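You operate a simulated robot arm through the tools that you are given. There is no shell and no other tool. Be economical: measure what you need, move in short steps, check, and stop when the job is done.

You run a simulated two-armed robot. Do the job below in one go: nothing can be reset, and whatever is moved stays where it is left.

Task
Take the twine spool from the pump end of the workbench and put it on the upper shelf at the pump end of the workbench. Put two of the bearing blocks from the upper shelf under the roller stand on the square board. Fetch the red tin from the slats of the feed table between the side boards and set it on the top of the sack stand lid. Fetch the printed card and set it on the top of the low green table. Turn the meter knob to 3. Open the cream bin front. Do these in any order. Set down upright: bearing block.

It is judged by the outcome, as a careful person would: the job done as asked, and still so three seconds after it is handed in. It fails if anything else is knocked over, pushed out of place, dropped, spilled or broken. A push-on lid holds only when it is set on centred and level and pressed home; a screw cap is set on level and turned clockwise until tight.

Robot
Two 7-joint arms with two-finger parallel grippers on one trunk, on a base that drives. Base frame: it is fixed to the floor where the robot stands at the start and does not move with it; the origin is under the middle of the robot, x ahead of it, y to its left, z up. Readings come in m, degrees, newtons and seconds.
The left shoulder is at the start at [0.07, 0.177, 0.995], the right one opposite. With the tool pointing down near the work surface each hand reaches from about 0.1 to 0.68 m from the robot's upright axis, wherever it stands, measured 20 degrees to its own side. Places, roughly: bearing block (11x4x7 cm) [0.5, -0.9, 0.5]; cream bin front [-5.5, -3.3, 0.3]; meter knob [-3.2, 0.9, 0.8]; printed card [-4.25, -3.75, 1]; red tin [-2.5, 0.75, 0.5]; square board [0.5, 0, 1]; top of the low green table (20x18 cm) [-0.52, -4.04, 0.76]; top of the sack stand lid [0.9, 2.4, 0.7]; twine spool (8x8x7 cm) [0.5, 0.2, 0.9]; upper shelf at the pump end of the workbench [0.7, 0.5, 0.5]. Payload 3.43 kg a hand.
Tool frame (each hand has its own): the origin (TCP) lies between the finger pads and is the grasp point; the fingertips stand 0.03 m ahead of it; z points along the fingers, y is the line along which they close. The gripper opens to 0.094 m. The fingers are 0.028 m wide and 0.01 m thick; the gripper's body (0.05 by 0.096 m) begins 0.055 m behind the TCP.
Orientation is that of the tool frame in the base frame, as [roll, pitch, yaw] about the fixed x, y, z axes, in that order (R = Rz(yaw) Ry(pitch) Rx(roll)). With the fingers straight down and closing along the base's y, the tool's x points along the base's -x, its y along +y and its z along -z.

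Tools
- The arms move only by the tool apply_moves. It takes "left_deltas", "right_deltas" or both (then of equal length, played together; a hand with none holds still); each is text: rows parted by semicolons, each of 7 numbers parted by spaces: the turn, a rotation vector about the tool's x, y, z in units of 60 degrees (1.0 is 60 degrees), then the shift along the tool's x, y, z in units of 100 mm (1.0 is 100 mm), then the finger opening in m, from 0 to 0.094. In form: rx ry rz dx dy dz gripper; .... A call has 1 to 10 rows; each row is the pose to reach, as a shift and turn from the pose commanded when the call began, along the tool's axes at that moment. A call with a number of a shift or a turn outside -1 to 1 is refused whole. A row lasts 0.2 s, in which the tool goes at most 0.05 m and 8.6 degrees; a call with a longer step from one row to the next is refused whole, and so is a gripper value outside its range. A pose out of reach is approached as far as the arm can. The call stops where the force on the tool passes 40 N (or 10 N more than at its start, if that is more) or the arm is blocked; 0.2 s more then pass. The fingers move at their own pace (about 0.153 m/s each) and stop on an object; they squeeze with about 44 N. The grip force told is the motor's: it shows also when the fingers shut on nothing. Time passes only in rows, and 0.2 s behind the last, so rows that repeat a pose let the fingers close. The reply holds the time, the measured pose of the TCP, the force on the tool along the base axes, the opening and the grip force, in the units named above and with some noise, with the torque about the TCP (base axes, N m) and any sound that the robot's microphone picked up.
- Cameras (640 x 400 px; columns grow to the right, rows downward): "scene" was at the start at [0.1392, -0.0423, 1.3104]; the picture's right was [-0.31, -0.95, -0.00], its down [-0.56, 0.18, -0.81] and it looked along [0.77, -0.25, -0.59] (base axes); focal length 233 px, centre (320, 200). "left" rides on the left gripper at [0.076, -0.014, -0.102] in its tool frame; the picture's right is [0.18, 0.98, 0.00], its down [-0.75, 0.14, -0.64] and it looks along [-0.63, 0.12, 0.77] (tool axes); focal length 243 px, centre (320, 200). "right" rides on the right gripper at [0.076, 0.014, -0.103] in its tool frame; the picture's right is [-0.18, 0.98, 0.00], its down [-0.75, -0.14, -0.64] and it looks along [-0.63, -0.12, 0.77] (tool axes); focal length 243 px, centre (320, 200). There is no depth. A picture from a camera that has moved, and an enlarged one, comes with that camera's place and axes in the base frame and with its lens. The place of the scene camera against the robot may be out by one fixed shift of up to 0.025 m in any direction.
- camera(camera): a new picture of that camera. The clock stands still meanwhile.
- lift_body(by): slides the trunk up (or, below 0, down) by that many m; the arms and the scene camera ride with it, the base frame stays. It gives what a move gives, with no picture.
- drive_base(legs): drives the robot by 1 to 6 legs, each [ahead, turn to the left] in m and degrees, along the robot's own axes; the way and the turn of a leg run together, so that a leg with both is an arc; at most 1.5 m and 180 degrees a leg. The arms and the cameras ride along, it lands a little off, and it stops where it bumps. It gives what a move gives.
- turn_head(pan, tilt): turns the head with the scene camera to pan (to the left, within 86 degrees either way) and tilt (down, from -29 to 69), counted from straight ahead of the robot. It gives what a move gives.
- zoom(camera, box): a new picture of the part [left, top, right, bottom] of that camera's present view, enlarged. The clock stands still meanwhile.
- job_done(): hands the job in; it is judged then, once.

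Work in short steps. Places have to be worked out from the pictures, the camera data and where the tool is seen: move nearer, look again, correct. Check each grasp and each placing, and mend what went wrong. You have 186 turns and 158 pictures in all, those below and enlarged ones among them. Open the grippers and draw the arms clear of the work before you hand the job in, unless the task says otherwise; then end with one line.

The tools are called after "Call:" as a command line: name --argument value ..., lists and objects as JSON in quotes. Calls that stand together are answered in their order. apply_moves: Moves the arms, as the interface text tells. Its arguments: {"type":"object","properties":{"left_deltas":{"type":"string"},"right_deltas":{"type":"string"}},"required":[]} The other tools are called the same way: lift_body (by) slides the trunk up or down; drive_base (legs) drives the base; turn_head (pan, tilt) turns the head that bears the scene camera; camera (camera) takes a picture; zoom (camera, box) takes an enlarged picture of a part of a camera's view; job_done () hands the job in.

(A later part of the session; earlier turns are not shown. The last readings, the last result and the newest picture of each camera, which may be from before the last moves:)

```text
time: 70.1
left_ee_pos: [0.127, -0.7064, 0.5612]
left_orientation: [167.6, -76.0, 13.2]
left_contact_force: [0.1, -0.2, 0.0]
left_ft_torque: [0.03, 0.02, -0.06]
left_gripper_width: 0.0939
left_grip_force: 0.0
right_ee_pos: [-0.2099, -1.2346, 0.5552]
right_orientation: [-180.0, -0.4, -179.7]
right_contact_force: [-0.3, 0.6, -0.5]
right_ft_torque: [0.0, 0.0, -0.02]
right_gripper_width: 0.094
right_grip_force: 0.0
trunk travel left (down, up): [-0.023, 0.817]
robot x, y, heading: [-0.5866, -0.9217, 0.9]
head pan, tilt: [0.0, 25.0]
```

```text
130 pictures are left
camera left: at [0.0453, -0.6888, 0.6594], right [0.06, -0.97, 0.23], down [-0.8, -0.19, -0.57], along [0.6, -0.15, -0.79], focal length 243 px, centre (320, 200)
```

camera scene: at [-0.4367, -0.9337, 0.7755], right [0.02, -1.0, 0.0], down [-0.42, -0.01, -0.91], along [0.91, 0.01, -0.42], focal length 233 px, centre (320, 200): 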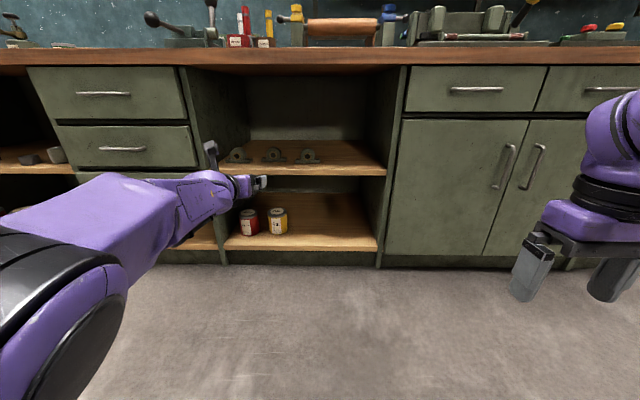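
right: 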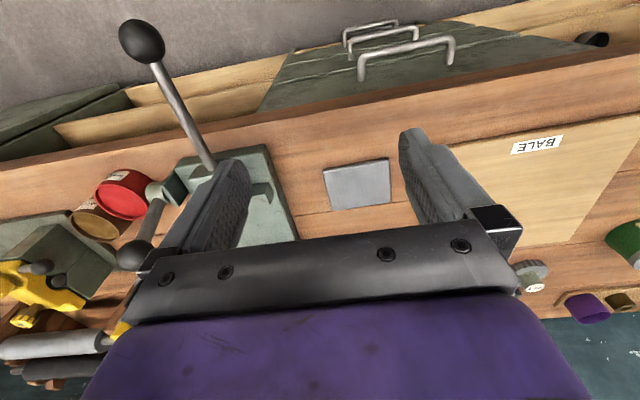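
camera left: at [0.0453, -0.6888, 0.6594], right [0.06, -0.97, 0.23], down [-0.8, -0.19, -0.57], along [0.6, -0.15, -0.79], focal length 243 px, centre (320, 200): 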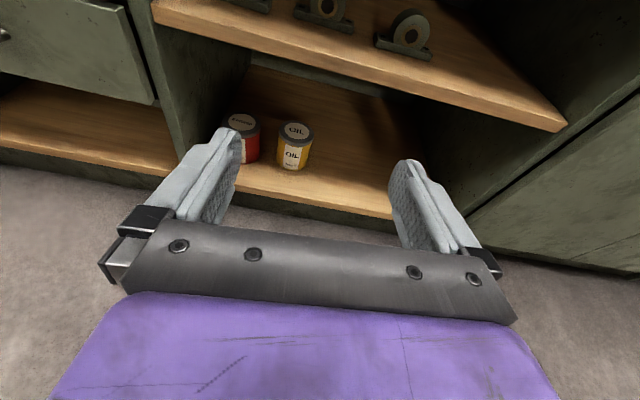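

Three bearing blocks are on the upper shelf under the roller stand. Zoom to see their shape.

Call:
zoom --camera "scene" --box '[200, 110, 400, 210]'

```text
3.20 times, centred on (300, 160) of scene
camera zoom: at [-0.4367, -0.9337, 0.7755], right [0.02, -1.0, 0.0], down [-0.42, -0.01, -0.91], along [0.91, 0.01, -0.42], focal length 746 px, centre (384, 328)
```

zoom: 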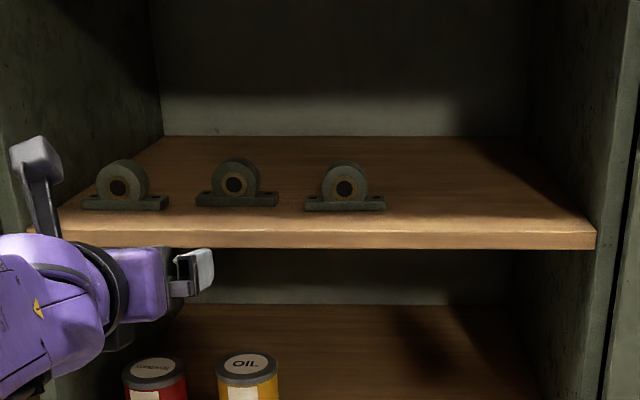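

Blocks: ring ~6.5 cm wide on an 11 cm base; I can grip the ring along y from the front. The left hand is nearly in line with the middle block (y≈-0.70). Straighten the hand and approach.

Call:
apply_moves --left_deltas "-0.007 -0.0225 0.053 0 0 0 0.094; -0.007 -0.0225 0.053 0 0 0 0.094"

Call:
drive_base --legs '[[0.2, -0.9]]'

Call:
camera --camera "left"

```text
time: 70.7
left_ee_pos: [0.1252, -0.7064, 0.5617]
left_orientation: [-180.0, -74.8, -0.1]
left_contact_force: [0.0, 0.0, 0.8]
left_ft_torque: [-0.01, -0.02, 0.03]
left_gripper_width: 0.0938
left_grip_force: 0.1
right_ee_pos: [-0.2092, -1.2315, 0.5561]
right_orientation: [-179.9, -0.3, -179.8]
right_contact_force: [0.0, -0.7, 0.1]
right_ft_torque: [0.0, 0.02, -0.02]
right_gripper_width: 0.094
right_grip_force: 0.0
trunk travel left (down, up): [-0.023, 0.817]
robot x, y, heading: [-0.5843, -0.9239, 0.8]
head pan, tilt: [0.0, 25.0]
```

```text
time: 72.3
left_ee_pos: [0.3318, -0.7149, 0.5602]
left_orientation: [179.8, -74.9, -0.7]
left_contact_force: [0.1, -0.5, 0.2]
left_ft_torque: [-0.03, -0.02, 0.02]
left_gripper_width: 0.0939
left_grip_force: 0.0
right_ee_pos: [-0.0109, -1.2362, 0.5565]
right_orientation: [-179.9, -0.4, 179.6]
right_contact_force: [-0.5, -0.7, -0.5]
right_ft_torque: [0.02, 0.0, 0.0]
right_gripper_width: 0.0939
right_grip_force: 0.0
trunk travel left (down, up): [-0.023, 0.817]
robot x, y, heading: [-0.3809, -0.9203, 0.2]
head pan, tilt: [0.0, 25.0]
```

```text
128 pictures are left
camera left: at [0.2542, -0.6984, 0.6619], right [0.03, -0.98, 0.18], down [-0.82, -0.13, -0.56], along [0.57, -0.13, -0.81], focal length 243 px, centre (320, 200)
```

left: 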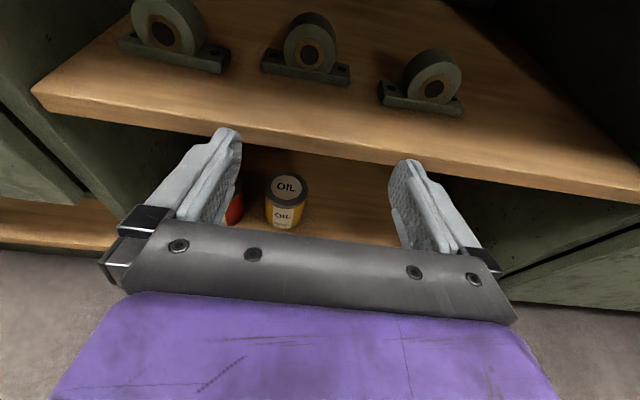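

Middle block at ≈(0.55, -0.703), aligned to y. Adjust y/z, then drive in to just before the block.

Call:
apply_moves --left_deltas "0 0 0.0 -0.1 -0.06 0.03 0.094; 0 0 0 -0.18 -0.12 0.045 0.094; 0 0 0 -0.18 -0.12 0.045 0.094"

Call:
drive_base --legs '[[0.11, 0]]'

Call:
camera --camera "left"

```text
time: 73.1
left_ee_pos: [0.3316, -0.6873, 0.5515]
left_orientation: [171.1, -75.6, 8.7]
left_contact_force: [0.5, 0.1, 1.1]
left_ft_torque: [-0.03, 0.0, 0.05]
left_gripper_width: 0.0941
left_grip_force: 0.0
right_ee_pos: [-0.0109, -1.236, 0.5564]
right_orientation: [-179.9, -0.2, 179.4]
right_contact_force: [0.8, -0.6, 0.2]
right_ft_torque: [-0.01, -0.03, 0.04]
right_gripper_width: 0.094
right_grip_force: 0.0
trunk travel left (down, up): [-0.023, 0.817]
robot x, y, heading: [-0.3761, -0.9202, 0.3]
head pan, tilt: [0.0, 25.0]
```

```text
time: 74.3
left_ee_pos: [0.4393, -0.6858, 0.5452]
left_orientation: [171.5, -75.0, 8.5]
left_contact_force: [-0.2, -0.3, 0.1]
left_ft_torque: [0.03, -0.01, -0.03]
left_gripper_width: 0.0939
left_grip_force: 0.0
right_ee_pos: [0.0973, -1.2359, 0.5561]
right_orientation: [180.0, -0.4, 179.6]
right_contact_force: [-0.1, 0.7, 0.1]
right_ft_torque: [-0.04, -0.02, 0.05]
right_gripper_width: 0.0938
right_grip_force: 0.2
trunk travel left (down, up): [-0.023, 0.817]
robot x, y, heading: [-0.2777, -0.9164, -0.0]
head pan, tilt: [0.0, 25.0]
```

```text
127 pictures are left
camera left: at [0.3615, -0.6674, 0.6454], right [0.05, -0.98, 0.22], down [-0.81, -0.17, -0.56], along [0.58, -0.15, -0.8], focal length 243 px, centre (320, 200)
```

left: 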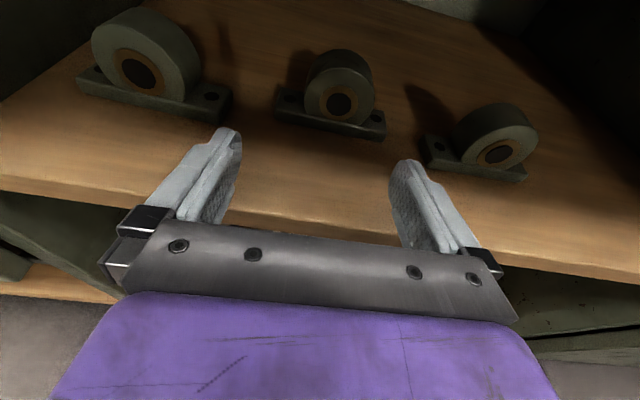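

The arm was near a joint limit when drawn in; extending it should restore the pose. Extend 5 cm and re-read.

Call:
apply_moves --left_deltas "0 0 0 0.06 0 0.24 0.094; 0 0 0 0.12 0 0.48 0.094; 0 0 0 0.12 0 0.48 0.094"

Call:
camera --camera "left"

```text
time: 75.1
left_ee_pos: [0.4901, -0.6852, 0.5454]
left_orientation: [171.5, -75.1, 8.5]
left_contact_force: [-0.5, 0.3, 0.4]
left_ft_torque: [0.02, 0.01, -0.01]
left_gripper_width: 0.0939
left_grip_force: 0.1
right_ee_pos: [0.0965, -1.2365, 0.5571]
right_orientation: [-179.9, -0.4, 179.5]
right_contact_force: [-0.1, -0.1, 0.2]
right_ft_torque: [0.0, 0.0, -0.02]
right_gripper_width: 0.0939
right_grip_force: 0.0
trunk travel left (down, up): [-0.023, 0.817]
robot x, y, heading: [-0.2709, -0.9189, 0.4]
head pan, tilt: [0.0, 25.0]
```

```text
126 pictures are left
camera left: at [0.4112, -0.6675, 0.6444], right [0.05, -0.98, 0.21], down [-0.81, -0.17, -0.56], along [0.58, -0.15, -0.8], focal length 243 px, centre (320, 200)
```

left: 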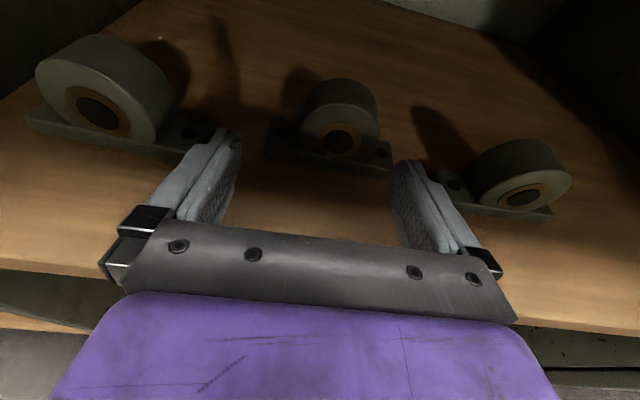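

Shift right 1.8 cm and square up first, then advance 6 cm around the ring.

Call:
apply_moves --left_deltas "0 0 0.04 -0.03 0.09 0.0 0.094; 0 0 0.04 -0.04 0.18 0.0 0.094; 0 0 0.04 -0.04 0.18 0.0 0.094"

Call:
camera --camera "left"

```text
time: 75.9
left_ee_pos: [0.4873, -0.6989, 0.5423]
left_orientation: [179.5, -75.3, 0.5]
left_contact_force: [0.2, -0.2, 0.1]
left_ft_torque: [0.02, 0.02, -0.02]
left_gripper_width: 0.0941
left_grip_force: 0.0
right_ee_pos: [0.097, -1.236, 0.557]
right_orientation: [-180.0, -0.3, 179.6]
right_contact_force: [-0.8, -0.2, 0.2]
right_ft_torque: [-0.02, 0.03, 0.02]
right_gripper_width: 0.094
right_grip_force: 0.1
trunk travel left (down, up): [-0.023, 0.817]
robot x, y, heading: [-0.2715, -0.9184, 0.2]
head pan, tilt: [0.0, 25.0]
```

```text
125 pictures are left
camera left: at [0.4093, -0.6848, 0.6425], right [0.04, -0.98, 0.18], down [-0.81, -0.14, -0.57], along [0.58, -0.12, -0.8], focal length 243 px, centre (320, 200)
```

left: 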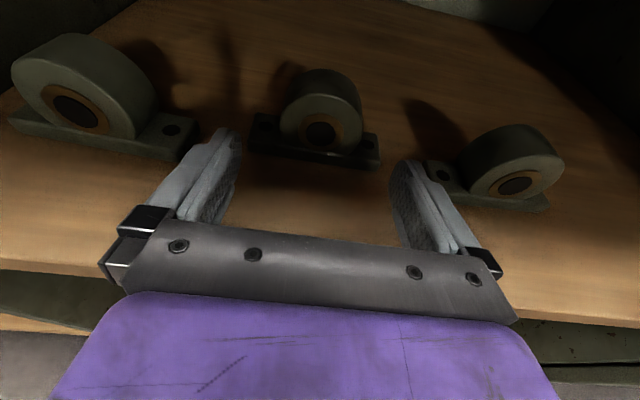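

Ring front at x≈0.54, y≈-0.699: aligned. Advance 6.8 cm and close.

Call:
apply_moves --left_deltas "0 0 0 0.06 0 0.22 0.094; 0 0 0 0.12 0 0.44 0.094; 0 0 0 0.165 0 0.655 0.094; 0 0 0 0.165 0 0.655 0.06; 0 0 0 0.165 0 0.655 0.045; 0 0 0 0.165 0 0.655 0.045"

Call:
camera --camera "left"

```text
time: 77.3
left_ee_pos: [0.5565, -0.7031, 0.5408]
left_orientation: [-179.3, -75.3, -1.1]
left_contact_force: [2.4, 2.0, 0.3]
left_ft_torque: [0.06, -0.02, 0.03]
left_gripper_width: 0.0629
left_grip_force: 43.4
right_ee_pos: [0.0959, -1.2356, 0.5574]
right_orientation: [-179.9, -0.4, 179.4]
right_contact_force: [-0.8, 0.6, -0.1]
right_ft_torque: [-0.01, 0.0, 0.01]
right_gripper_width: 0.094
right_grip_force: 0.1
trunk travel left (down, up): [-0.023, 0.817]
robot x, y, heading: [-0.2736, -0.9175, 0.5]
head pan, tilt: [0.0, 25.0]
```

```text
124 pictures are left
camera left: at [0.4775, -0.6877, 0.6417], right [0.04, -0.98, 0.18], down [-0.81, -0.14, -0.57], along [0.58, -0.12, -0.81], focal length 243 px, centre (320, 200)
```

left: 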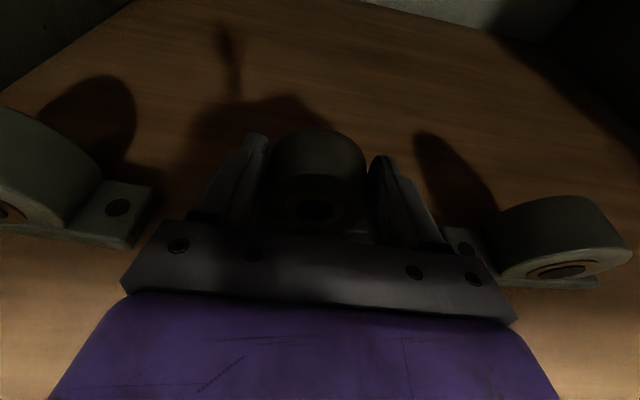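

Gripped (0.063). Lift with the trunk, then back out.

Call:
lift_body --by 0.05

Call:
drive_base --legs '[[-0.3, 0]]'

Call:
lift_body --by 0.42

Call:
camera --camera "left"

```text
time: 78.2
left_ee_pos: [0.5563, -0.7024, 0.5897]
left_orientation: [-179.4, -75.3, -0.8]
left_contact_force: [-0.6, 0.7, -5.0]
left_ft_torque: [-0.02, 0.08, 0.02]
left_gripper_width: 0.0607
left_grip_force: 44.3
right_ee_pos: [0.0976, -1.2362, 0.6056]
right_orientation: [-180.0, -0.4, 179.5]
right_contact_force: [0.4, 0.0, -0.7]
right_ft_torque: [-0.01, 0.0, 0.0]
right_gripper_width: 0.0941
right_grip_force: 0.1
trunk travel left (down, up): [-0.073, 0.767]
robot x, y, heading: [-0.2723, -0.9189, 0.1]
head pan, tilt: [0.0, 25.0]
```

```text
time: 80.2
left_ee_pos: [0.2596, -0.6997, 0.5903]
left_orientation: [-179.5, -75.2, -0.6]
left_contact_force: [0.3, 0.1, -5.7]
left_ft_torque: [-0.04, 0.09, 0.0]
left_gripper_width: 0.0601
left_grip_force: 43.7
right_ee_pos: [-0.1956, -1.2359, 0.6062]
right_orientation: [-179.9, -0.4, 179.8]
right_contact_force: [-0.6, -0.6, -1.0]
right_ft_torque: [-0.01, 0.0, -0.02]
right_gripper_width: 0.094
right_grip_force: 0.2
trunk travel left (down, up): [-0.073, 0.767]
robot x, y, heading: [-0.5722, -0.9171, 0.3]
head pan, tilt: [0.0, 25.0]
```

```text
refused: 0.42 is not a number from -0.4 to 0.4
```

```text
123 pictures are left
camera left: at [0.1814, -0.6856, 0.6909], right [0.05, -0.98, 0.18], down [-0.81, -0.14, -0.57], along [0.58, -0.12, -0.81], focal length 243 px, centre (320, 200)
```

left: 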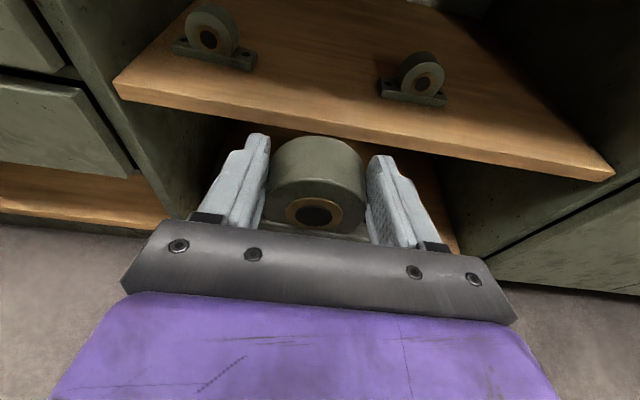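

Width settled at 0.060 (block squared itself in the pads). Raise the trunk and watch the grip.

Call:
lift_body --by 0.4

Call:
zoom --camera "left" --box '[160, 80, 480, 280]'

```text
time: 84.0
left_ee_pos: [0.2622, -0.7, 0.989]
left_orientation: [-179.6, -75.1, -0.5]
left_contact_force: [0.6, -0.1, -5.5]
left_ft_torque: [-0.04, 0.1, -0.01]
left_gripper_width: 0.0602
left_grip_force: 44.0
right_ee_pos: [-0.1959, -1.2353, 1.0057]
right_orientation: [-179.9, -0.4, 179.7]
right_contact_force: [-0.4, 0.8, 0.6]
right_ft_torque: [-0.01, -0.01, -0.03]
right_gripper_width: 0.094
right_grip_force: 0.0
trunk travel left (down, up): [-0.473, 0.367]
robot x, y, heading: [-0.5688, -0.9191, 0.3]
head pan, tilt: [0.0, 25.0]
```

```text
2.00 times, centred on (320, 180) of left
camera zoom: at [0.1821, -0.6855, 1.0905], right [0.05, -0.98, 0.18], down [-0.81, -0.14, -0.56], along [0.58, -0.12, -0.81], focal length 485 px, centre (320, 240)
```

zoom: 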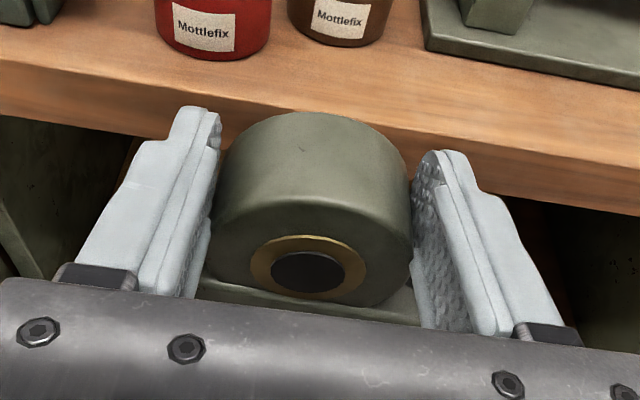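

Firm and upright. Now drive around to the board in a safe zig-zag (cabinet behind, bench ahead).

Call:
drive_base --legs '[[0, 45], [0.3, 0], [0, 45], [0.53, 0], [0, -45], [-0.2, 0]]'

Call:
drive_base --legs '[[0, -45]]'

Call:
camera --camera "left"

Call:
turn_head --pan 0 --tilt 30

Call:
camera --camera "scene"

```text
time: 96.1
left_ee_pos: [-0.0596, 0.4109, 0.9904]
left_orientation: [-179.5, -75.4, 43.7]
left_contact_force: [-0.1, 0.2, -5.3]
left_ft_torque: [-0.08, 0.06, -0.01]
left_gripper_width: 0.0603
left_grip_force: 44.5
right_ee_pos: [-0.0118, -0.2913, 1.006]
right_orientation: [-179.9, -0.3, -135.9]
right_contact_force: [0.4, -0.4, 0.6]
right_ft_torque: [-0.02, -0.03, 0.0]
right_gripper_width: 0.0941
right_grip_force: 0.1
trunk travel left (down, up): [-0.473, 0.367]
robot x, y, heading: [-0.4996, -0.3272, 44.6]
head pan, tilt: [0.0, 25.0]
```

```text
time: 98.6
left_ee_pos: [0.333, -0.119, 0.9907]
left_orientation: [-179.5, -75.2, -1.5]
left_contact_force: [0.2, 0.6, -7.1]
left_ft_torque: [-0.02, 0.11, 0.01]
left_gripper_width: 0.0599
left_grip_force: 43.6
right_ee_pos: [-0.1307, -0.6462, 1.0056]
right_orientation: [180.0, -0.5, 178.7]
right_contact_force: [-1.5, -0.3, 0.4]
right_ft_torque: [0.03, 0.0, 0.01]
right_gripper_width: 0.0941
right_grip_force: 0.1
trunk travel left (down, up): [-0.473, 0.367]
robot x, y, heading: [-0.4991, -0.3236, -0.3]
head pan, tilt: [0.0, 25.0]
```

```text
121 pictures are left
camera left: at [0.2556, -0.1031, 1.0908], right [0.03, -0.98, 0.18], down [-0.82, -0.13, -0.57], along [0.58, -0.13, -0.81], focal length 243 px, centre (320, 200)
```

left: 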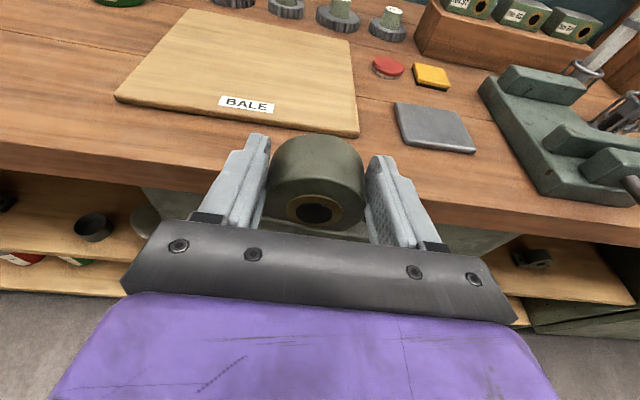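

```text
time: 99.2
left_ee_pos: [0.3341, -0.1179, 0.9907]
left_orientation: [-179.4, -75.3, -1.3]
left_contact_force: [0.3, 0.3, -5.7]
left_ft_torque: [0.01, 0.12, -0.01]
left_gripper_width: 0.0603
left_grip_force: 43.9
right_ee_pos: [-0.131, -0.646, 1.0069]
right_orientation: [180.0, -0.4, 178.8]
right_contact_force: [0.2, 0.0, 0.6]
right_ft_torque: [-0.01, 0.0, 0.0]
right_gripper_width: 0.0942
right_grip_force: 0.0
trunk travel left (down, up): [-0.473, 0.367]
robot x, y, heading: [-0.5003, -0.3249, -0.6]
head pan, tilt: [0.0, 30.0]
```

```text
120 pictures are left
camera scene: at [-0.3513, -0.341, 1.2174], right [-0.01, -1.0, 0.0], down [-0.5, 0.0, -0.87], along [0.87, -0.01, -0.5], focal length 233 px, centre (320, 200)
```

scene: 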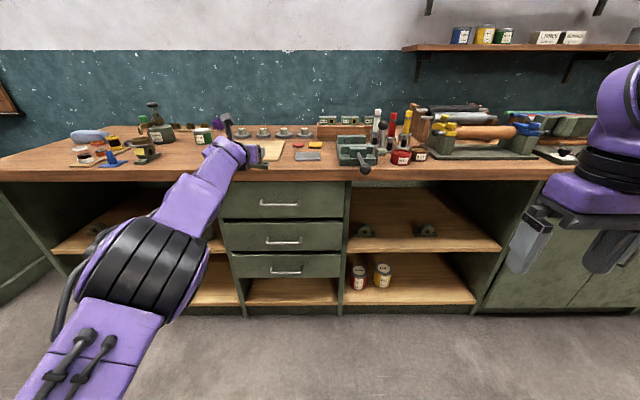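

Board spans x≈0.475–0.72, y≈-0.17–0.08. Drive in so the block is over (0.59, -0.10).

Call:
drive_base --legs '[[0.25, 1]]'

Call:
camera --camera "left"

```text
time: 101.0
left_ee_pos: [0.5782, -0.1041, 0.9898]
left_orientation: [-179.5, -75.2, -0.4]
left_contact_force: [1.1, 0.2, -6.9]
left_ft_torque: [0.0, 0.09, 0.02]
left_gripper_width: 0.0604
left_grip_force: 44.0
right_ee_pos: [0.1221, -0.6402, 1.0061]
right_orientation: [180.0, -0.4, 179.8]
right_contact_force: [-0.2, -0.9, 0.0]
right_ft_torque: [0.02, 0.02, 0.0]
right_gripper_width: 0.0939
right_grip_force: 0.0
trunk travel left (down, up): [-0.473, 0.367]
robot x, y, heading: [-0.2518, -0.3259, 0.3]
head pan, tilt: [0.0, 30.0]
```

```text
119 pictures are left
camera left: at [0.4999, -0.0902, 1.09], right [0.05, -0.98, 0.18], down [-0.81, -0.14, -0.56], along [0.58, -0.12, -0.81], focal length 243 px, centre (320, 200)
```

left: 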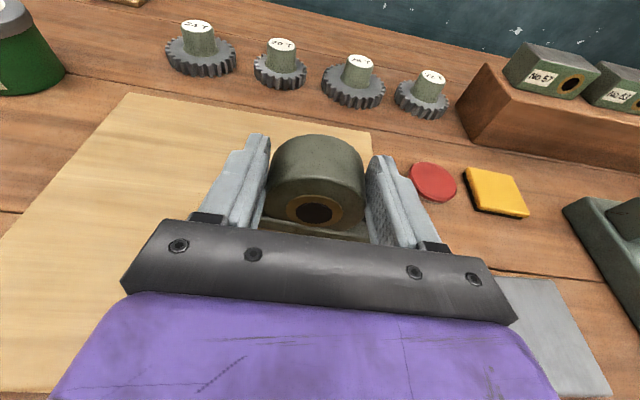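

Lower gently onto the board, nudging 1 cm inward.

Call:
apply_moves --left_deltas "0 0 0 -0.1 -0.05 0.027 0.045; 0 0 0 -0.19 -0.1 0.05 0.045; 0 0 0 -0.23 -0.1 0.062 0.045; 0 0 0 -0.26 -0.1 0.07 0.045; 0 0 0 -0.29 -0.1 0.078 0.045; 0 0 0 -0.32 -0.1 0.086 0.045; 0 0 0 -0.35 -0.1 0.094 0.045; 0 0 0 -0.38 -0.1 0.102 0.045"

```text
time: 102.8
left_ee_pos: [0.5724, -0.0929, 0.9602]
left_orientation: [-178.5, -75.9, -1.3]
left_contact_force: [7.5, 11.1, 32.7]
left_ft_torque: [0.11, -0.19, 0.05]
left_gripper_width: 0.0614
left_grip_force: 44.0
right_ee_pos: [0.1173, -0.6404, 1.008]
right_orientation: [-179.9, 0.0, 179.8]
right_contact_force: [-0.2, 0.3, -0.3]
right_ft_torque: [0.01, 0.02, -0.01]
right_gripper_width: 0.094
right_grip_force: 0.1
trunk travel left (down, up): [-0.473, 0.367]
robot x, y, heading: [-0.2475, -0.3219, 0.7]
head pan, tilt: [0.0, 30.0]
```

Contact at the expected height. Ease off slightly and open.

Call:
apply_moves --left_deltas "0 0 0 0.06 0 -0.015 0.045; 0 0 0 0.06 0 -0.015 0.065; 0 0 0 0.06 0 -0.015 0.08; 0 0 0 0.06 0 -0.015 0.094; 0 0 0 0.06 0 -0.015 0.094"

Call:
camera --camera "left"

```text
time: 104.0
left_ee_pos: [0.5777, -0.0935, 0.9576]
left_orientation: [-179.5, -75.2, -0.5]
left_contact_force: [-0.4, 0.0, -0.5]
left_ft_torque: [0.01, -0.02, 0.02]
left_gripper_width: 0.0941
left_grip_force: 0.2
right_ee_pos: [0.1208, -0.6411, 1.0065]
right_orientation: [-179.9, -0.4, 179.8]
right_contact_force: [-0.3, 0.2, -0.3]
right_ft_torque: [-0.01, 0.02, -0.01]
right_gripper_width: 0.0936
right_grip_force: 0.1
trunk travel left (down, up): [-0.473, 0.367]
robot x, y, heading: [-0.2519, -0.3238, 0.7]
head pan, tilt: [0.0, 30.0]
```

```text
118 pictures are left
camera left: at [0.4984, -0.0802, 1.0584], right [0.05, -0.98, 0.18], down [-0.81, -0.14, -0.57], along [0.58, -0.12, -0.81], focal length 243 px, centre (320, 200)
```

left: 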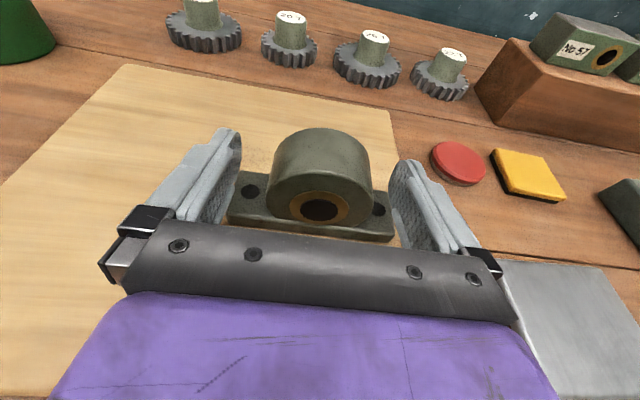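

Block one stands upright on the board. Back out and retrace to the shelf for the right-hand block (y≈-0.84).

Call:
drive_base --legs '[[-0.25, 0], [0, 45], [0.2, 0], [0, 45], [-0.68, 0], [0, -45]]'

Call:
drive_base --legs '[[-0.3, 0], [0, -45]]'

Call:
lift_body --by -0.4

Call:
camera --camera "left"

```text
time: 116.6
left_ee_pos: [0.0653, -0.1164, 0.9578]
left_orientation: [-179.3, -75.3, 45.3]
left_contact_force: [-0.6, 0.5, 0.0]
left_ft_torque: [0.0, -0.01, 0.04]
left_gripper_width: 0.0942
left_grip_force: 0.0
right_ee_pos: [0.1396, -0.8244, 1.0066]
right_orientation: [-179.9, -0.2, -134.3]
right_contact_force: [0.2, -0.8, -0.7]
right_ft_torque: [0.06, -0.01, -0.01]
right_gripper_width: 0.0939
right_grip_force: 0.1
trunk travel left (down, up): [-0.473, 0.367]
robot x, y, heading: [-0.3457, -0.8706, 46.5]
head pan, tilt: [0.0, 30.0]
```

```text
time: 120.8
left_ee_pos: [0.2717, -0.8484, 0.958]
left_orientation: [-179.3, -75.3, 0.1]
left_contact_force: [0.1, -0.7, -0.3]
left_ft_torque: [0.01, 0.03, 0.07]
left_gripper_width: 0.0938
left_grip_force: 0.1
right_ee_pos: [-0.1771, -1.4013, 1.0068]
right_orientation: [-180.0, -0.2, -179.5]
right_contact_force: [0.4, 0.1, -0.1]
right_ft_torque: [0.03, -0.02, -0.01]
right_gripper_width: 0.0941
right_grip_force: 0.1
trunk travel left (down, up): [-0.473, 0.367]
robot x, y, heading: [-0.5547, -1.0927, 1.4]
head pan, tilt: [0.0, 30.0]
```

```text
time: 124.6
left_ee_pos: [0.2713, -0.8464, 0.5583]
left_orientation: [-179.4, -75.3, 0.2]
left_contact_force: [-0.6, 0.2, -0.1]
left_ft_torque: [0.02, 0.02, 0.01]
left_gripper_width: 0.0941
left_grip_force: 0.1
right_ee_pos: [-0.1774, -1.4001, 0.6067]
right_orientation: [-179.9, -0.3, -179.5]
right_contact_force: [-0.5, -0.4, -0.1]
right_ft_torque: [-0.01, -0.02, -0.01]
right_gripper_width: 0.094
right_grip_force: 0.0
trunk travel left (down, up): [-0.073, 0.767]
robot x, y, heading: [-0.5561, -1.09, 1.2]
head pan, tilt: [0.0, 30.0]
```

```text
117 pictures are left
camera left: at [0.1924, -0.8352, 0.6589], right [0.06, -0.98, 0.18], down [-0.81, -0.15, -0.57], along [0.58, -0.11, -0.81], focal length 243 px, centre (320, 200)
```

left: 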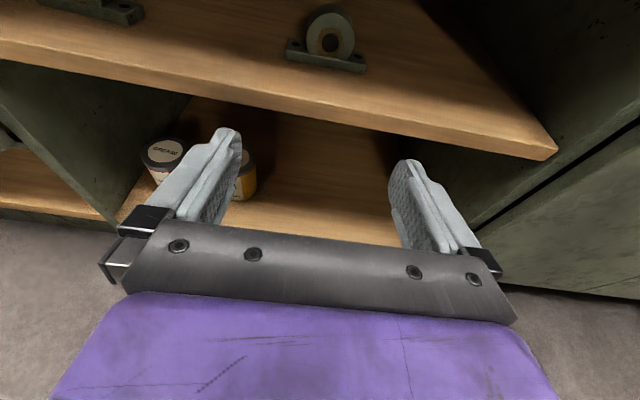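

Block three at y≈-0.85, in line. Drive to just short of it.

Call:
drive_base --legs '[[0.2, -1]]'

Call:
camera --camera "left"

```text
time: 126.2
left_ee_pos: [0.4761, -0.8622, 0.5585]
left_orientation: [-179.4, -75.3, -1.1]
left_contact_force: [-0.4, -0.6, 0.1]
left_ft_torque: [-0.01, -0.02, -0.01]
left_gripper_width: 0.0942
left_grip_force: 0.1
right_ee_pos: [0.0163, -1.4056, 0.6072]
right_orientation: [-179.9, -0.3, 179.4]
right_contact_force: [-0.6, -0.4, -0.1]
right_ft_torque: [0.02, 0.01, 0.0]
right_gripper_width: 0.0941
right_grip_force: 0.1
trunk travel left (down, up): [-0.073, 0.767]
robot x, y, heading: [-0.3538, -1.093, -0.2]
head pan, tilt: [0.0, 30.0]
```

```text
116 pictures are left
camera left: at [0.3978, -0.8486, 0.6588], right [0.04, -0.98, 0.18], down [-0.81, -0.13, -0.57], along [0.58, -0.12, -0.81], focal length 243 px, centre (320, 200)
```

left: 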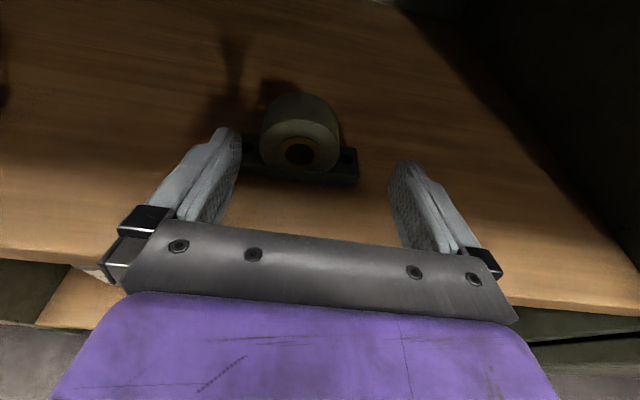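

Hole centre at y≈-0.849, front x≈0.522. Align, advance, close.

Call:
apply_moves --left_deltas "0 0 0.01 -0.08 -0.07 0.02 0.094; 0 0 0.01 -0.169 -0.13 0.045 0.094; 0 0 0.01 -0.115 -0.13 0.25 0.094; 0 0 0.01 -0.06 -0.13 0.45 0.094; 0 0 0.01 -0.003 -0.13 0.663 0.094; 0 0 0.01 -0.003 -0.13 0.663 0.06; 0 0 0.01 -0.003 -0.13 0.663 0.045; 0 0 0.01 -0.003 -0.13 0.663 0.045"

Call:
camera --camera "left"

Call:
lift_body --by 0.05

Call:
camera --camera "left"

```text
time: 128.0
left_ee_pos: [0.5185, -0.8502, 0.5396]
left_orientation: [-177.1, -75.2, -3.4]
left_contact_force: [-0.9, 0.6, 0.0]
left_ft_torque: [0.24, 0.16, 0.07]
left_gripper_width: 0.0618
left_grip_force: 44.5
left hand out of reach, approached as far as the arm can: row 5, 6, 7, 8
right_ee_pos: [0.0157, -1.4063, 0.6064]
right_orientation: [-180.0, -0.3, 179.4]
right_contact_force: [0.3, -0.3, -0.3]
right_ft_torque: [-0.02, 0.03, 0.02]
right_gripper_width: 0.0941
right_grip_force: 0.0
trunk travel left (down, up): [-0.073, 0.767]
robot x, y, heading: [-0.3563, -1.0895, -0.1]
head pan, tilt: [0.0, 30.0]
```

```text
115 pictures are left
camera left: at [0.4404, -0.8375, 0.641], right [0.04, -0.99, 0.17], down [-0.81, -0.13, -0.57], along [0.58, -0.11, -0.81], focal length 243 px, centre (320, 200)
```

left: 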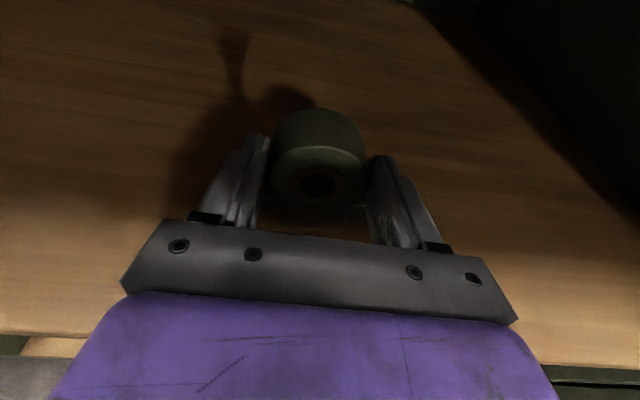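

```text
time: 128.9
left_ee_pos: [0.5194, -0.8515, 0.589]
left_orientation: [-177.4, -75.1, -3.3]
left_contact_force: [0.8, -0.1, -6.4]
left_ft_torque: [-0.01, 0.19, -0.02]
left_gripper_width: 0.0616
left_grip_force: 43.7
right_ee_pos: [0.0169, -1.4061, 0.6568]
right_orientation: [-179.8, -0.4, 179.5]
right_contact_force: [0.1, 0.6, -0.8]
right_ft_torque: [0.02, 0.01, -0.01]
right_gripper_width: 0.094
right_grip_force: 0.0
trunk travel left (down, up): [-0.123, 0.717]
robot x, y, heading: [-0.3528, -1.0871, -0.1]
head pan, tilt: [0.0, 30.0]
```

```text
114 pictures are left
camera left: at [0.4413, -0.8372, 0.6897], right [0.04, -0.99, 0.17], down [-0.82, -0.13, -0.57], along [0.58, -0.11, -0.81], focal length 243 px, centre (320, 200)
```

left: 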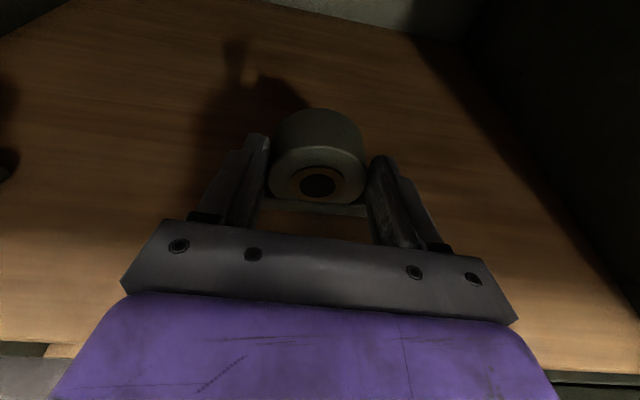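

Held with fingertips a bit shallow but stable. Back out, raise and drive to the board, aiming for y≈0.035.

Call:
drive_base --legs '[[-0.24, 0]]'

Call:
lift_body --by 0.36

Call:
camera --camera "left"

```text
time: 130.7
left_ee_pos: [0.2796, -0.8474, 0.5896]
left_orientation: [-177.2, -75.1, -2.9]
left_contact_force: [0.2, 0.0, -6.6]
left_ft_torque: [-0.02, 0.15, 0.0]
left_gripper_width: 0.062
left_grip_force: 44.3
right_ee_pos: [-0.2194, -1.4048, 0.6557]
right_orientation: [-179.9, -0.3, 179.6]
right_contact_force: [0.3, -0.2, 0.5]
right_ft_torque: [0.05, 0.0, 0.01]
right_gripper_width: 0.0935
right_grip_force: 0.1
trunk travel left (down, up): [-0.123, 0.717]
robot x, y, heading: [-0.5904, -1.0904, 0.4]
head pan, tilt: [0.0, 30.0]
```

```text
time: 134.2
left_ee_pos: [0.2804, -0.8477, 0.9486]
left_orientation: [-177.2, -75.2, -2.9]
left_contact_force: [0.9, -0.3, -6.2]
left_ft_torque: [-0.01, 0.19, -0.04]
left_gripper_width: 0.0617
left_grip_force: 44.1
right_ee_pos: [-0.2203, -1.4054, 1.0152]
right_orientation: [-179.9, -0.3, 179.7]
right_contact_force: [0.8, -0.5, -0.7]
right_ft_torque: [-0.01, -0.01, -0.01]
right_gripper_width: 0.0941
right_grip_force: 0.0
trunk travel left (down, up): [-0.483, 0.357]
robot x, y, heading: [-0.5929, -1.0915, 0.4]
head pan, tilt: [0.0, 30.0]
```

```text
113 pictures are left
camera left: at [0.2026, -0.8344, 1.0499], right [0.04, -0.99, 0.17], down [-0.81, -0.13, -0.57], along [0.58, -0.11, -0.81], focal length 243 px, centre (320, 200)
```

left: 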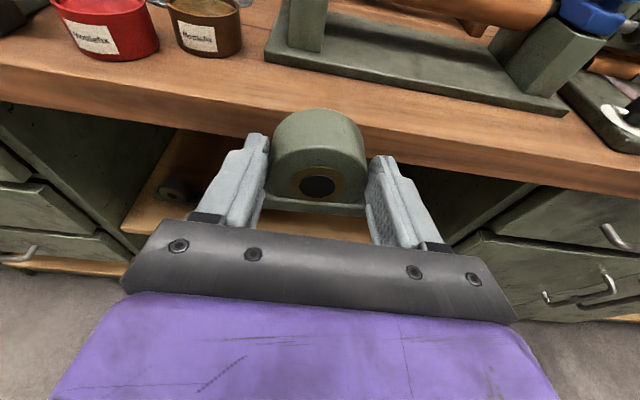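

Grip is steady. Raise a bit more and run the path to the board.

Call:
lift_body --by 0.045

Call:
drive_base --legs '[[0, 45], [0.3, 0], [0, 45], [0.82, 0], [0, -45], [-0.2, 0]]'

Call:
drive_base --legs '[[0, -45.5]]'

Call:
camera --camera "left"

```text
time: 135.1
left_ee_pos: [0.2808, -0.848, 0.9932]
left_orientation: [-177.4, -75.2, -2.9]
left_contact_force: [0.8, -0.1, -5.7]
left_ft_torque: [-0.05, 0.19, 0.03]
left_gripper_width: 0.0617
left_grip_force: 44.0
right_ee_pos: [-0.2198, -1.4059, 1.0623]
right_orientation: [-179.9, -0.4, 179.6]
right_contact_force: [0.5, 0.2, 0.4]
right_ft_torque: [0.01, 0.0, -0.03]
right_gripper_width: 0.0938
right_grip_force: 0.1
trunk travel left (down, up): [-0.528, 0.312]
robot x, y, heading: [-0.5928, -1.0891, 0.3]
head pan, tilt: [0.0, 30.0]
```

```text
time: 148.5
left_ee_pos: [-0.0266, 0.5978, 0.9946]
left_orientation: [-177.2, -75.3, 40.0]
left_contact_force: [-0.1, 0.2, -5.8]
left_ft_torque: [-0.15, 0.14, 0.01]
left_gripper_width: 0.0616
left_grip_force: 43.9
right_ee_pos: [-0.0133, -0.151, 1.0611]
right_orientation: [-179.9, -0.3, -137.5]
right_contact_force: [0.4, -0.3, 0.3]
right_ft_torque: [0.02, 0.04, 0.01]
right_gripper_width: 0.0939
right_grip_force: 0.0
trunk travel left (down, up): [-0.528, 0.312]
robot x, y, heading: [-0.5007, -0.1733, 43.1]
head pan, tilt: [0.0, 30.0]
```

```text
time: 151.0
left_ee_pos: [0.3845, 0.0198, 0.9942]
left_orientation: [-177.2, -75.1, -6.1]
left_contact_force: [0.2, -0.7, -5.7]
left_ft_torque: [0.01, 0.18, 0.02]
left_gripper_width: 0.0615
left_grip_force: 44.2
right_ee_pos: [-0.1446, -0.5087, 1.0616]
right_orientation: [-180.0, -0.4, 176.4]
right_contact_force: [-0.4, -0.1, 0.2]
right_ft_torque: [-0.04, 0.04, 0.01]
right_gripper_width: 0.0942
right_grip_force: 0.0
trunk travel left (down, up): [-0.528, 0.312]
robot x, y, heading: [-0.5035, -0.1689, -2.8]
head pan, tilt: [0.0, 30.0]
```

```text
112 pictures are left
camera left: at [0.3069, 0.0383, 1.0951], right [-0.01, -0.99, 0.17], down [-0.82, -0.09, -0.57], along [0.57, -0.14, -0.81], focal length 243 px, centre (320, 200)
```

left: 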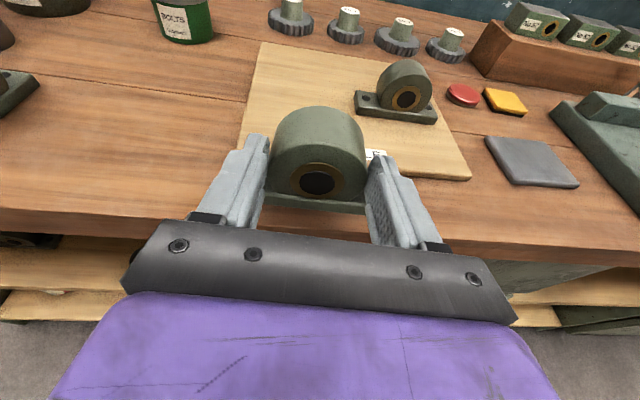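

Correct the heading and drive in.

Call:
drive_base --legs '[[0.17, 3]]'

Call:
camera --camera "left"

```text
time: 152.5
left_ee_pos: [0.5487, 0.0591, 0.9935]
left_orientation: [-177.3, -75.0, -3.2]
left_contact_force: [-0.1, -0.3, -6.4]
left_ft_torque: [-0.06, 0.19, 0.03]
left_gripper_width: 0.0612
left_grip_force: 44.4
right_ee_pos: [0.0472, -0.4952, 1.061]
right_orientation: [-179.9, -0.4, 179.4]
right_contact_force: [0.3, 0.4, 0.0]
right_ft_torque: [-0.01, 0.02, 0.03]
right_gripper_width: 0.0941
right_grip_force: 0.0
trunk travel left (down, up): [-0.528, 0.312]
robot x, y, heading: [-0.3232, -0.176, 0.0]
head pan, tilt: [0.0, 30.0]
```

```text
111 pictures are left
camera left: at [0.4708, 0.0743, 1.0945], right [0.04, -0.99, 0.17], down [-0.82, -0.13, -0.56], along [0.58, -0.11, -0.81], focal length 243 px, centre (320, 200)
```

left: 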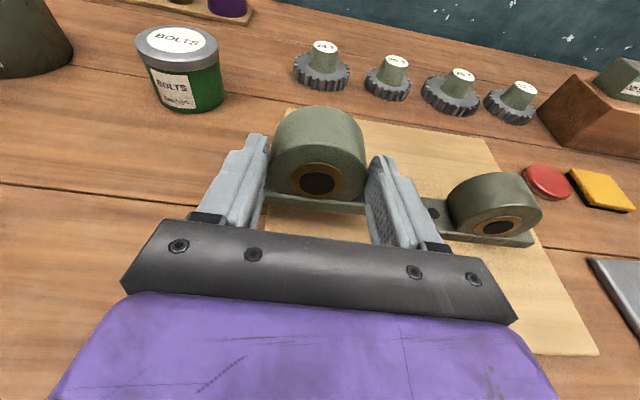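

Board left edge ≈0.09, first block's base left end ≈-0.04; target centre y≈0.025. Shift and lower.

Call:
apply_moves --left_deltas "0 0 0 0 0.17 0 0.045; 0 0 0 0 0.34 0 0.045; 0 0 0 0 0.34 0 0.045"

Call:
camera --camera "left"

```text
time: 153.3
left_ee_pos: [0.5482, 0.0295, 0.9929]
left_orientation: [-177.5, -75.1, -3.0]
left_contact_force: [0.1, 0.0, -6.3]
left_ft_torque: [0.0, 0.19, -0.02]
left_gripper_width: 0.061
left_grip_force: 44.4
right_ee_pos: [0.0449, -0.493, 1.0615]
right_orientation: [-179.9, -0.3, 179.4]
right_contact_force: [-0.1, 0.1, 0.1]
right_ft_torque: [0.02, 0.02, -0.02]
right_gripper_width: 0.0942
right_grip_force: 0.0
trunk travel left (down, up): [-0.528, 0.312]
robot x, y, heading: [-0.3282, -0.176, -0.0]
head pan, tilt: [0.0, 30.0]
```

```text
110 pictures are left
camera left: at [0.4692, 0.0417, 1.0929], right [0.04, -0.99, 0.17], down [-0.82, -0.13, -0.56], along [0.58, -0.11, -0.81], focal length 243 px, centre (320, 200)
```

left: 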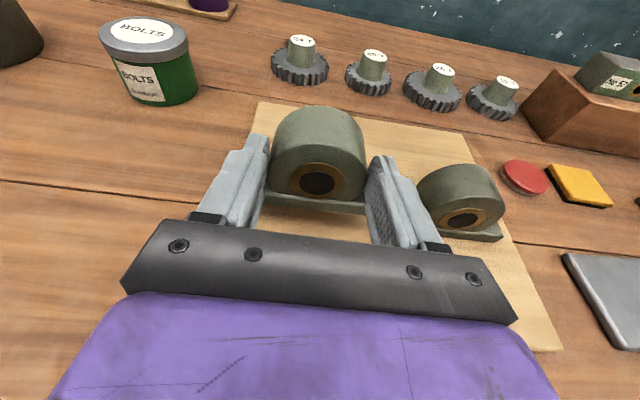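

Clear. Lower gently.

Call:
apply_moves --left_deltas "0 0 0 -0.1 0 0.027 0.045; 0 0 0 -0.2 0.0 0.054 0.045; 0 0 0 -0.25 0 0.067 0.045; 0 0 0 -0.29 0 0.078 0.045; 0 0 0 -0.32 0 0.086 0.045; 0 0 0 -0.35 0 0.094 0.045; 0 0 0 -0.38 0 0.102 0.045"

Call:
camera --camera "left"

```text
time: 154.9
left_ee_pos: [0.5475, 0.0268, 0.9576]
left_orientation: [-176.8, -75.3, -3.7]
left_contact_force: [2.3, 0.1, 2.7]
left_ft_torque: [0.43, -0.26, -0.06]
left_gripper_width: 0.0613
left_grip_force: 44.4
right_ee_pos: [0.0448, -0.495, 1.0611]
right_orientation: [-179.9, -0.3, 179.4]
right_contact_force: [0.6, -0.7, -0.1]
right_ft_torque: [0.01, 0.0, -0.01]
right_gripper_width: 0.0941
right_grip_force: 0.1
trunk travel left (down, up): [-0.528, 0.312]
robot x, y, heading: [-0.3244, -0.1801, 0.2]
head pan, tilt: [0.0, 30.0]
```

```text
109 pictures are left
camera left: at [0.4686, 0.0403, 1.0582], right [0.04, -0.99, 0.16], down [-0.81, -0.12, -0.57], along [0.58, -0.11, -0.81], focal length 243 px, centre (320, 200)
```

left: 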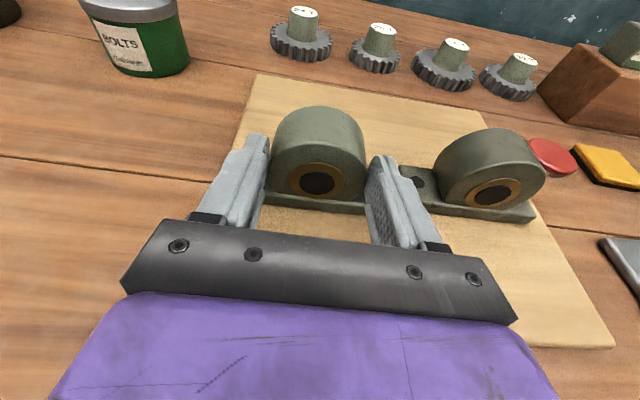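

Just touching; press 3 mm more to seat it.

Call:
apply_moves --left_deltas "0 0 0 -0.02 0 0.005 0.045; 0 0 0 -0.04 0 0.01 0.045; 0 0 0 -0.04 0 0.01 0.045"

Call:
apply_moves --left_deltas "0 0 0 0.0 0 0 0.062; 0 0 0 0 0 0 0.07; 0 0 0 0 0 0 0.08; 0 0 0 0 0 0 0.09; 0 0 0 0 0 0 0.09"

Call:
camera --camera "left"

```text
time: 155.7
left_ee_pos: [0.5451, 0.0278, 0.9576]
left_orientation: [-176.7, -75.6, -3.8]
left_contact_force: [10.1, 1.3, 21.4]
left_ft_torque: [0.28, -0.62, -0.06]
left_gripper_width: 0.0615
left_grip_force: 44.2
right_ee_pos: [0.0431, -0.4955, 1.0624]
right_orientation: [180.0, -0.1, 179.5]
right_contact_force: [0.1, -0.8, -0.6]
right_ft_torque: [-0.01, 0.01, 0.01]
right_gripper_width: 0.094
right_grip_force: 0.1
trunk travel left (down, up): [-0.528, 0.312]
robot x, y, heading: [-0.3255, -0.1793, 0.4]
head pan, tilt: [0.0, 30.0]
```

```text
time: 156.9
left_ee_pos: [0.547, 0.0275, 0.952]
left_orientation: [-177.1, -75.2, -3.2]
left_contact_force: [0.3, -0.6, -0.7]
left_ft_torque: [0.02, -0.01, 0.0]
left_gripper_width: 0.0902
left_grip_force: 0.1
right_ee_pos: [0.0451, -0.4946, 1.0617]
right_orientation: [-180.0, -0.3, 179.4]
right_contact_force: [0.1, 0.0, -0.1]
right_ft_torque: [-0.02, 0.03, 0.01]
right_gripper_width: 0.0941
right_grip_force: 0.1
trunk travel left (down, up): [-0.528, 0.312]
robot x, y, heading: [-0.3229, -0.177, -0.0]
head pan, tilt: [0.0, 30.0]
```

```text
108 pictures are left
camera left: at [0.4686, 0.0407, 1.0528], right [0.04, -0.99, 0.17], down [-0.81, -0.13, -0.57], along [0.58, -0.11, -0.81], focal length 243 px, centre (320, 200)
```

left: 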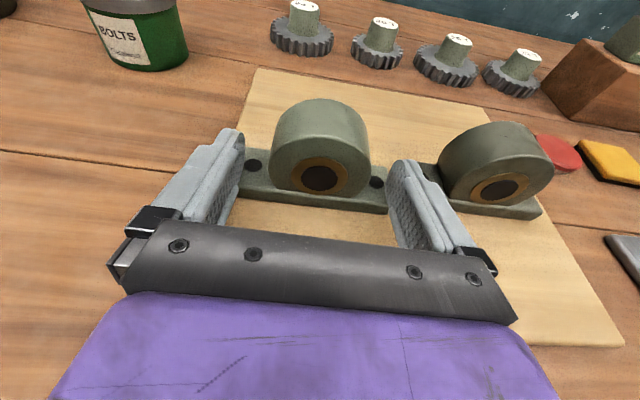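

Both blocks stand upright on the board. Back out, turn to face +y along the aisle, and survey.

Call:
drive_base --legs '[[-0.22, 0], [0, 45], [0.2, 0], [0, 45]]'

Call:
lift_body --by 0.2

Call:
turn_head --pan 10 --tilt 15

Call:
camera --camera "scene"

Call:
turn_head --pan 75 --tilt 15

Call:
camera --camera "scene"

```text
time: 163.9
left_ee_pos: [-0.6091, 0.8367, 0.9524]
left_orientation: [-177.3, -75.1, 86.9]
left_contact_force: [-0.2, -0.2, 0.8]
left_ft_torque: [-0.02, -0.01, 0.01]
left_gripper_width: 0.0899
left_grip_force: 0.1
right_ee_pos: [-0.0864, 0.3356, 1.061]
right_orientation: [-179.9, -0.4, -90.5]
right_contact_force: [-0.5, -0.7, 0.7]
right_ft_torque: [0.0, -0.03, -0.01]
right_gripper_width: 0.0939
right_grip_force: 0.1
trunk travel left (down, up): [-0.528, 0.312]
robot x, y, heading: [-0.4023, -0.0371, 90.2]
head pan, tilt: [0.0, 30.0]
```

```text
time: 166.1
left_ee_pos: [-0.6096, 0.8368, 1.1529]
left_orientation: [-177.3, -75.3, 86.8]
left_contact_force: [0.4, 0.0, -0.6]
left_ft_torque: [-0.01, -0.02, -0.01]
left_gripper_width: 0.0899
left_grip_force: 0.1
right_ee_pos: [-0.0859, 0.3363, 1.2627]
right_orientation: [-180.0, -0.2, -90.5]
right_contact_force: [0.1, 0.6, 0.0]
right_ft_torque: [0.0, -0.03, 0.01]
right_gripper_width: 0.094
right_grip_force: 0.0
trunk travel left (down, up): [-0.728, 0.112]
robot x, y, heading: [-0.4038, -0.0368, 90.3]
head pan, tilt: [0.0, 30.0]
```

```text
time: 166.8
left_ee_pos: [-0.609, 0.836, 1.1525]
left_orientation: [-177.4, -75.2, 86.9]
left_contact_force: [-0.6, -0.9, 0.6]
left_ft_torque: [0.01, 0.02, 0.03]
left_gripper_width: 0.0899
left_grip_force: 0.0
right_ee_pos: [-0.0861, 0.3373, 1.2628]
right_orientation: [-179.9, -0.1, -90.5]
right_contact_force: [-0.5, 0.1, -0.3]
right_ft_torque: [-0.02, -0.02, 0.01]
right_gripper_width: 0.094
right_grip_force: 0.1
trunk travel left (down, up): [-0.728, 0.112]
robot x, y, heading: [-0.4003, -0.0355, 90.3]
head pan, tilt: [10.0, 15.0]
```

```text
107 pictures are left
camera scene: at [-0.4142, 0.0929, 1.4967], right [0.98, 0.18, 0.0], down [0.05, -0.26, -0.97], along [-0.17, 0.95, -0.26], focal length 233 px, centre (320, 200)
```

scene: 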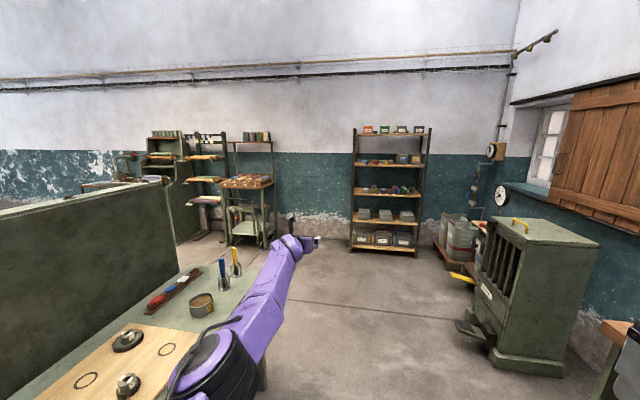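

```text
time: 168.2
left_ee_pos: [-0.609, 0.8372, 1.1515]
left_orientation: [-177.3, -75.2, 86.9]
left_contact_force: [-0.1, 0.1, -0.8]
left_ft_torque: [0.01, -0.04, -0.02]
left_gripper_width: 0.0898
left_grip_force: 0.1
right_ee_pos: [-0.0871, 0.3361, 1.2624]
right_orientation: [-179.9, -0.2, -90.6]
right_contact_force: [-0.8, 0.2, 0.5]
right_ft_torque: [0.0, -0.03, 0.0]
right_gripper_width: 0.0938
right_grip_force: 0.1
trunk travel left (down, up): [-0.728, 0.112]
robot x, y, heading: [-0.4035, -0.0388, 90.0]
head pan, tilt: [75.0, 15.0]
```

```text
106 pictures are left
camera scene: at [-0.488, 0.025, 1.4968], right [0.26, 0.97, 0.0], down [0.25, -0.07, -0.97], along [-0.93, 0.25, -0.26], focal length 233 px, centre (320, 200)
```

scene: 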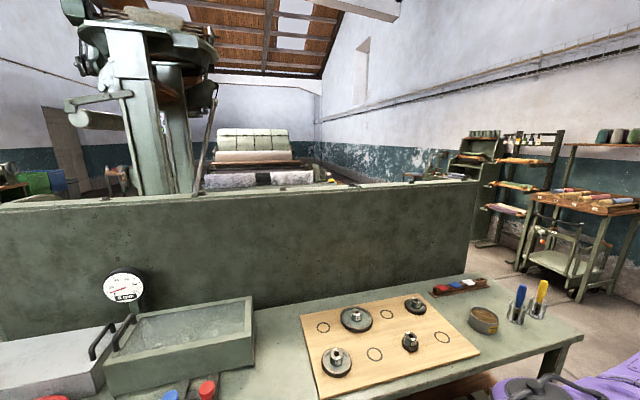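

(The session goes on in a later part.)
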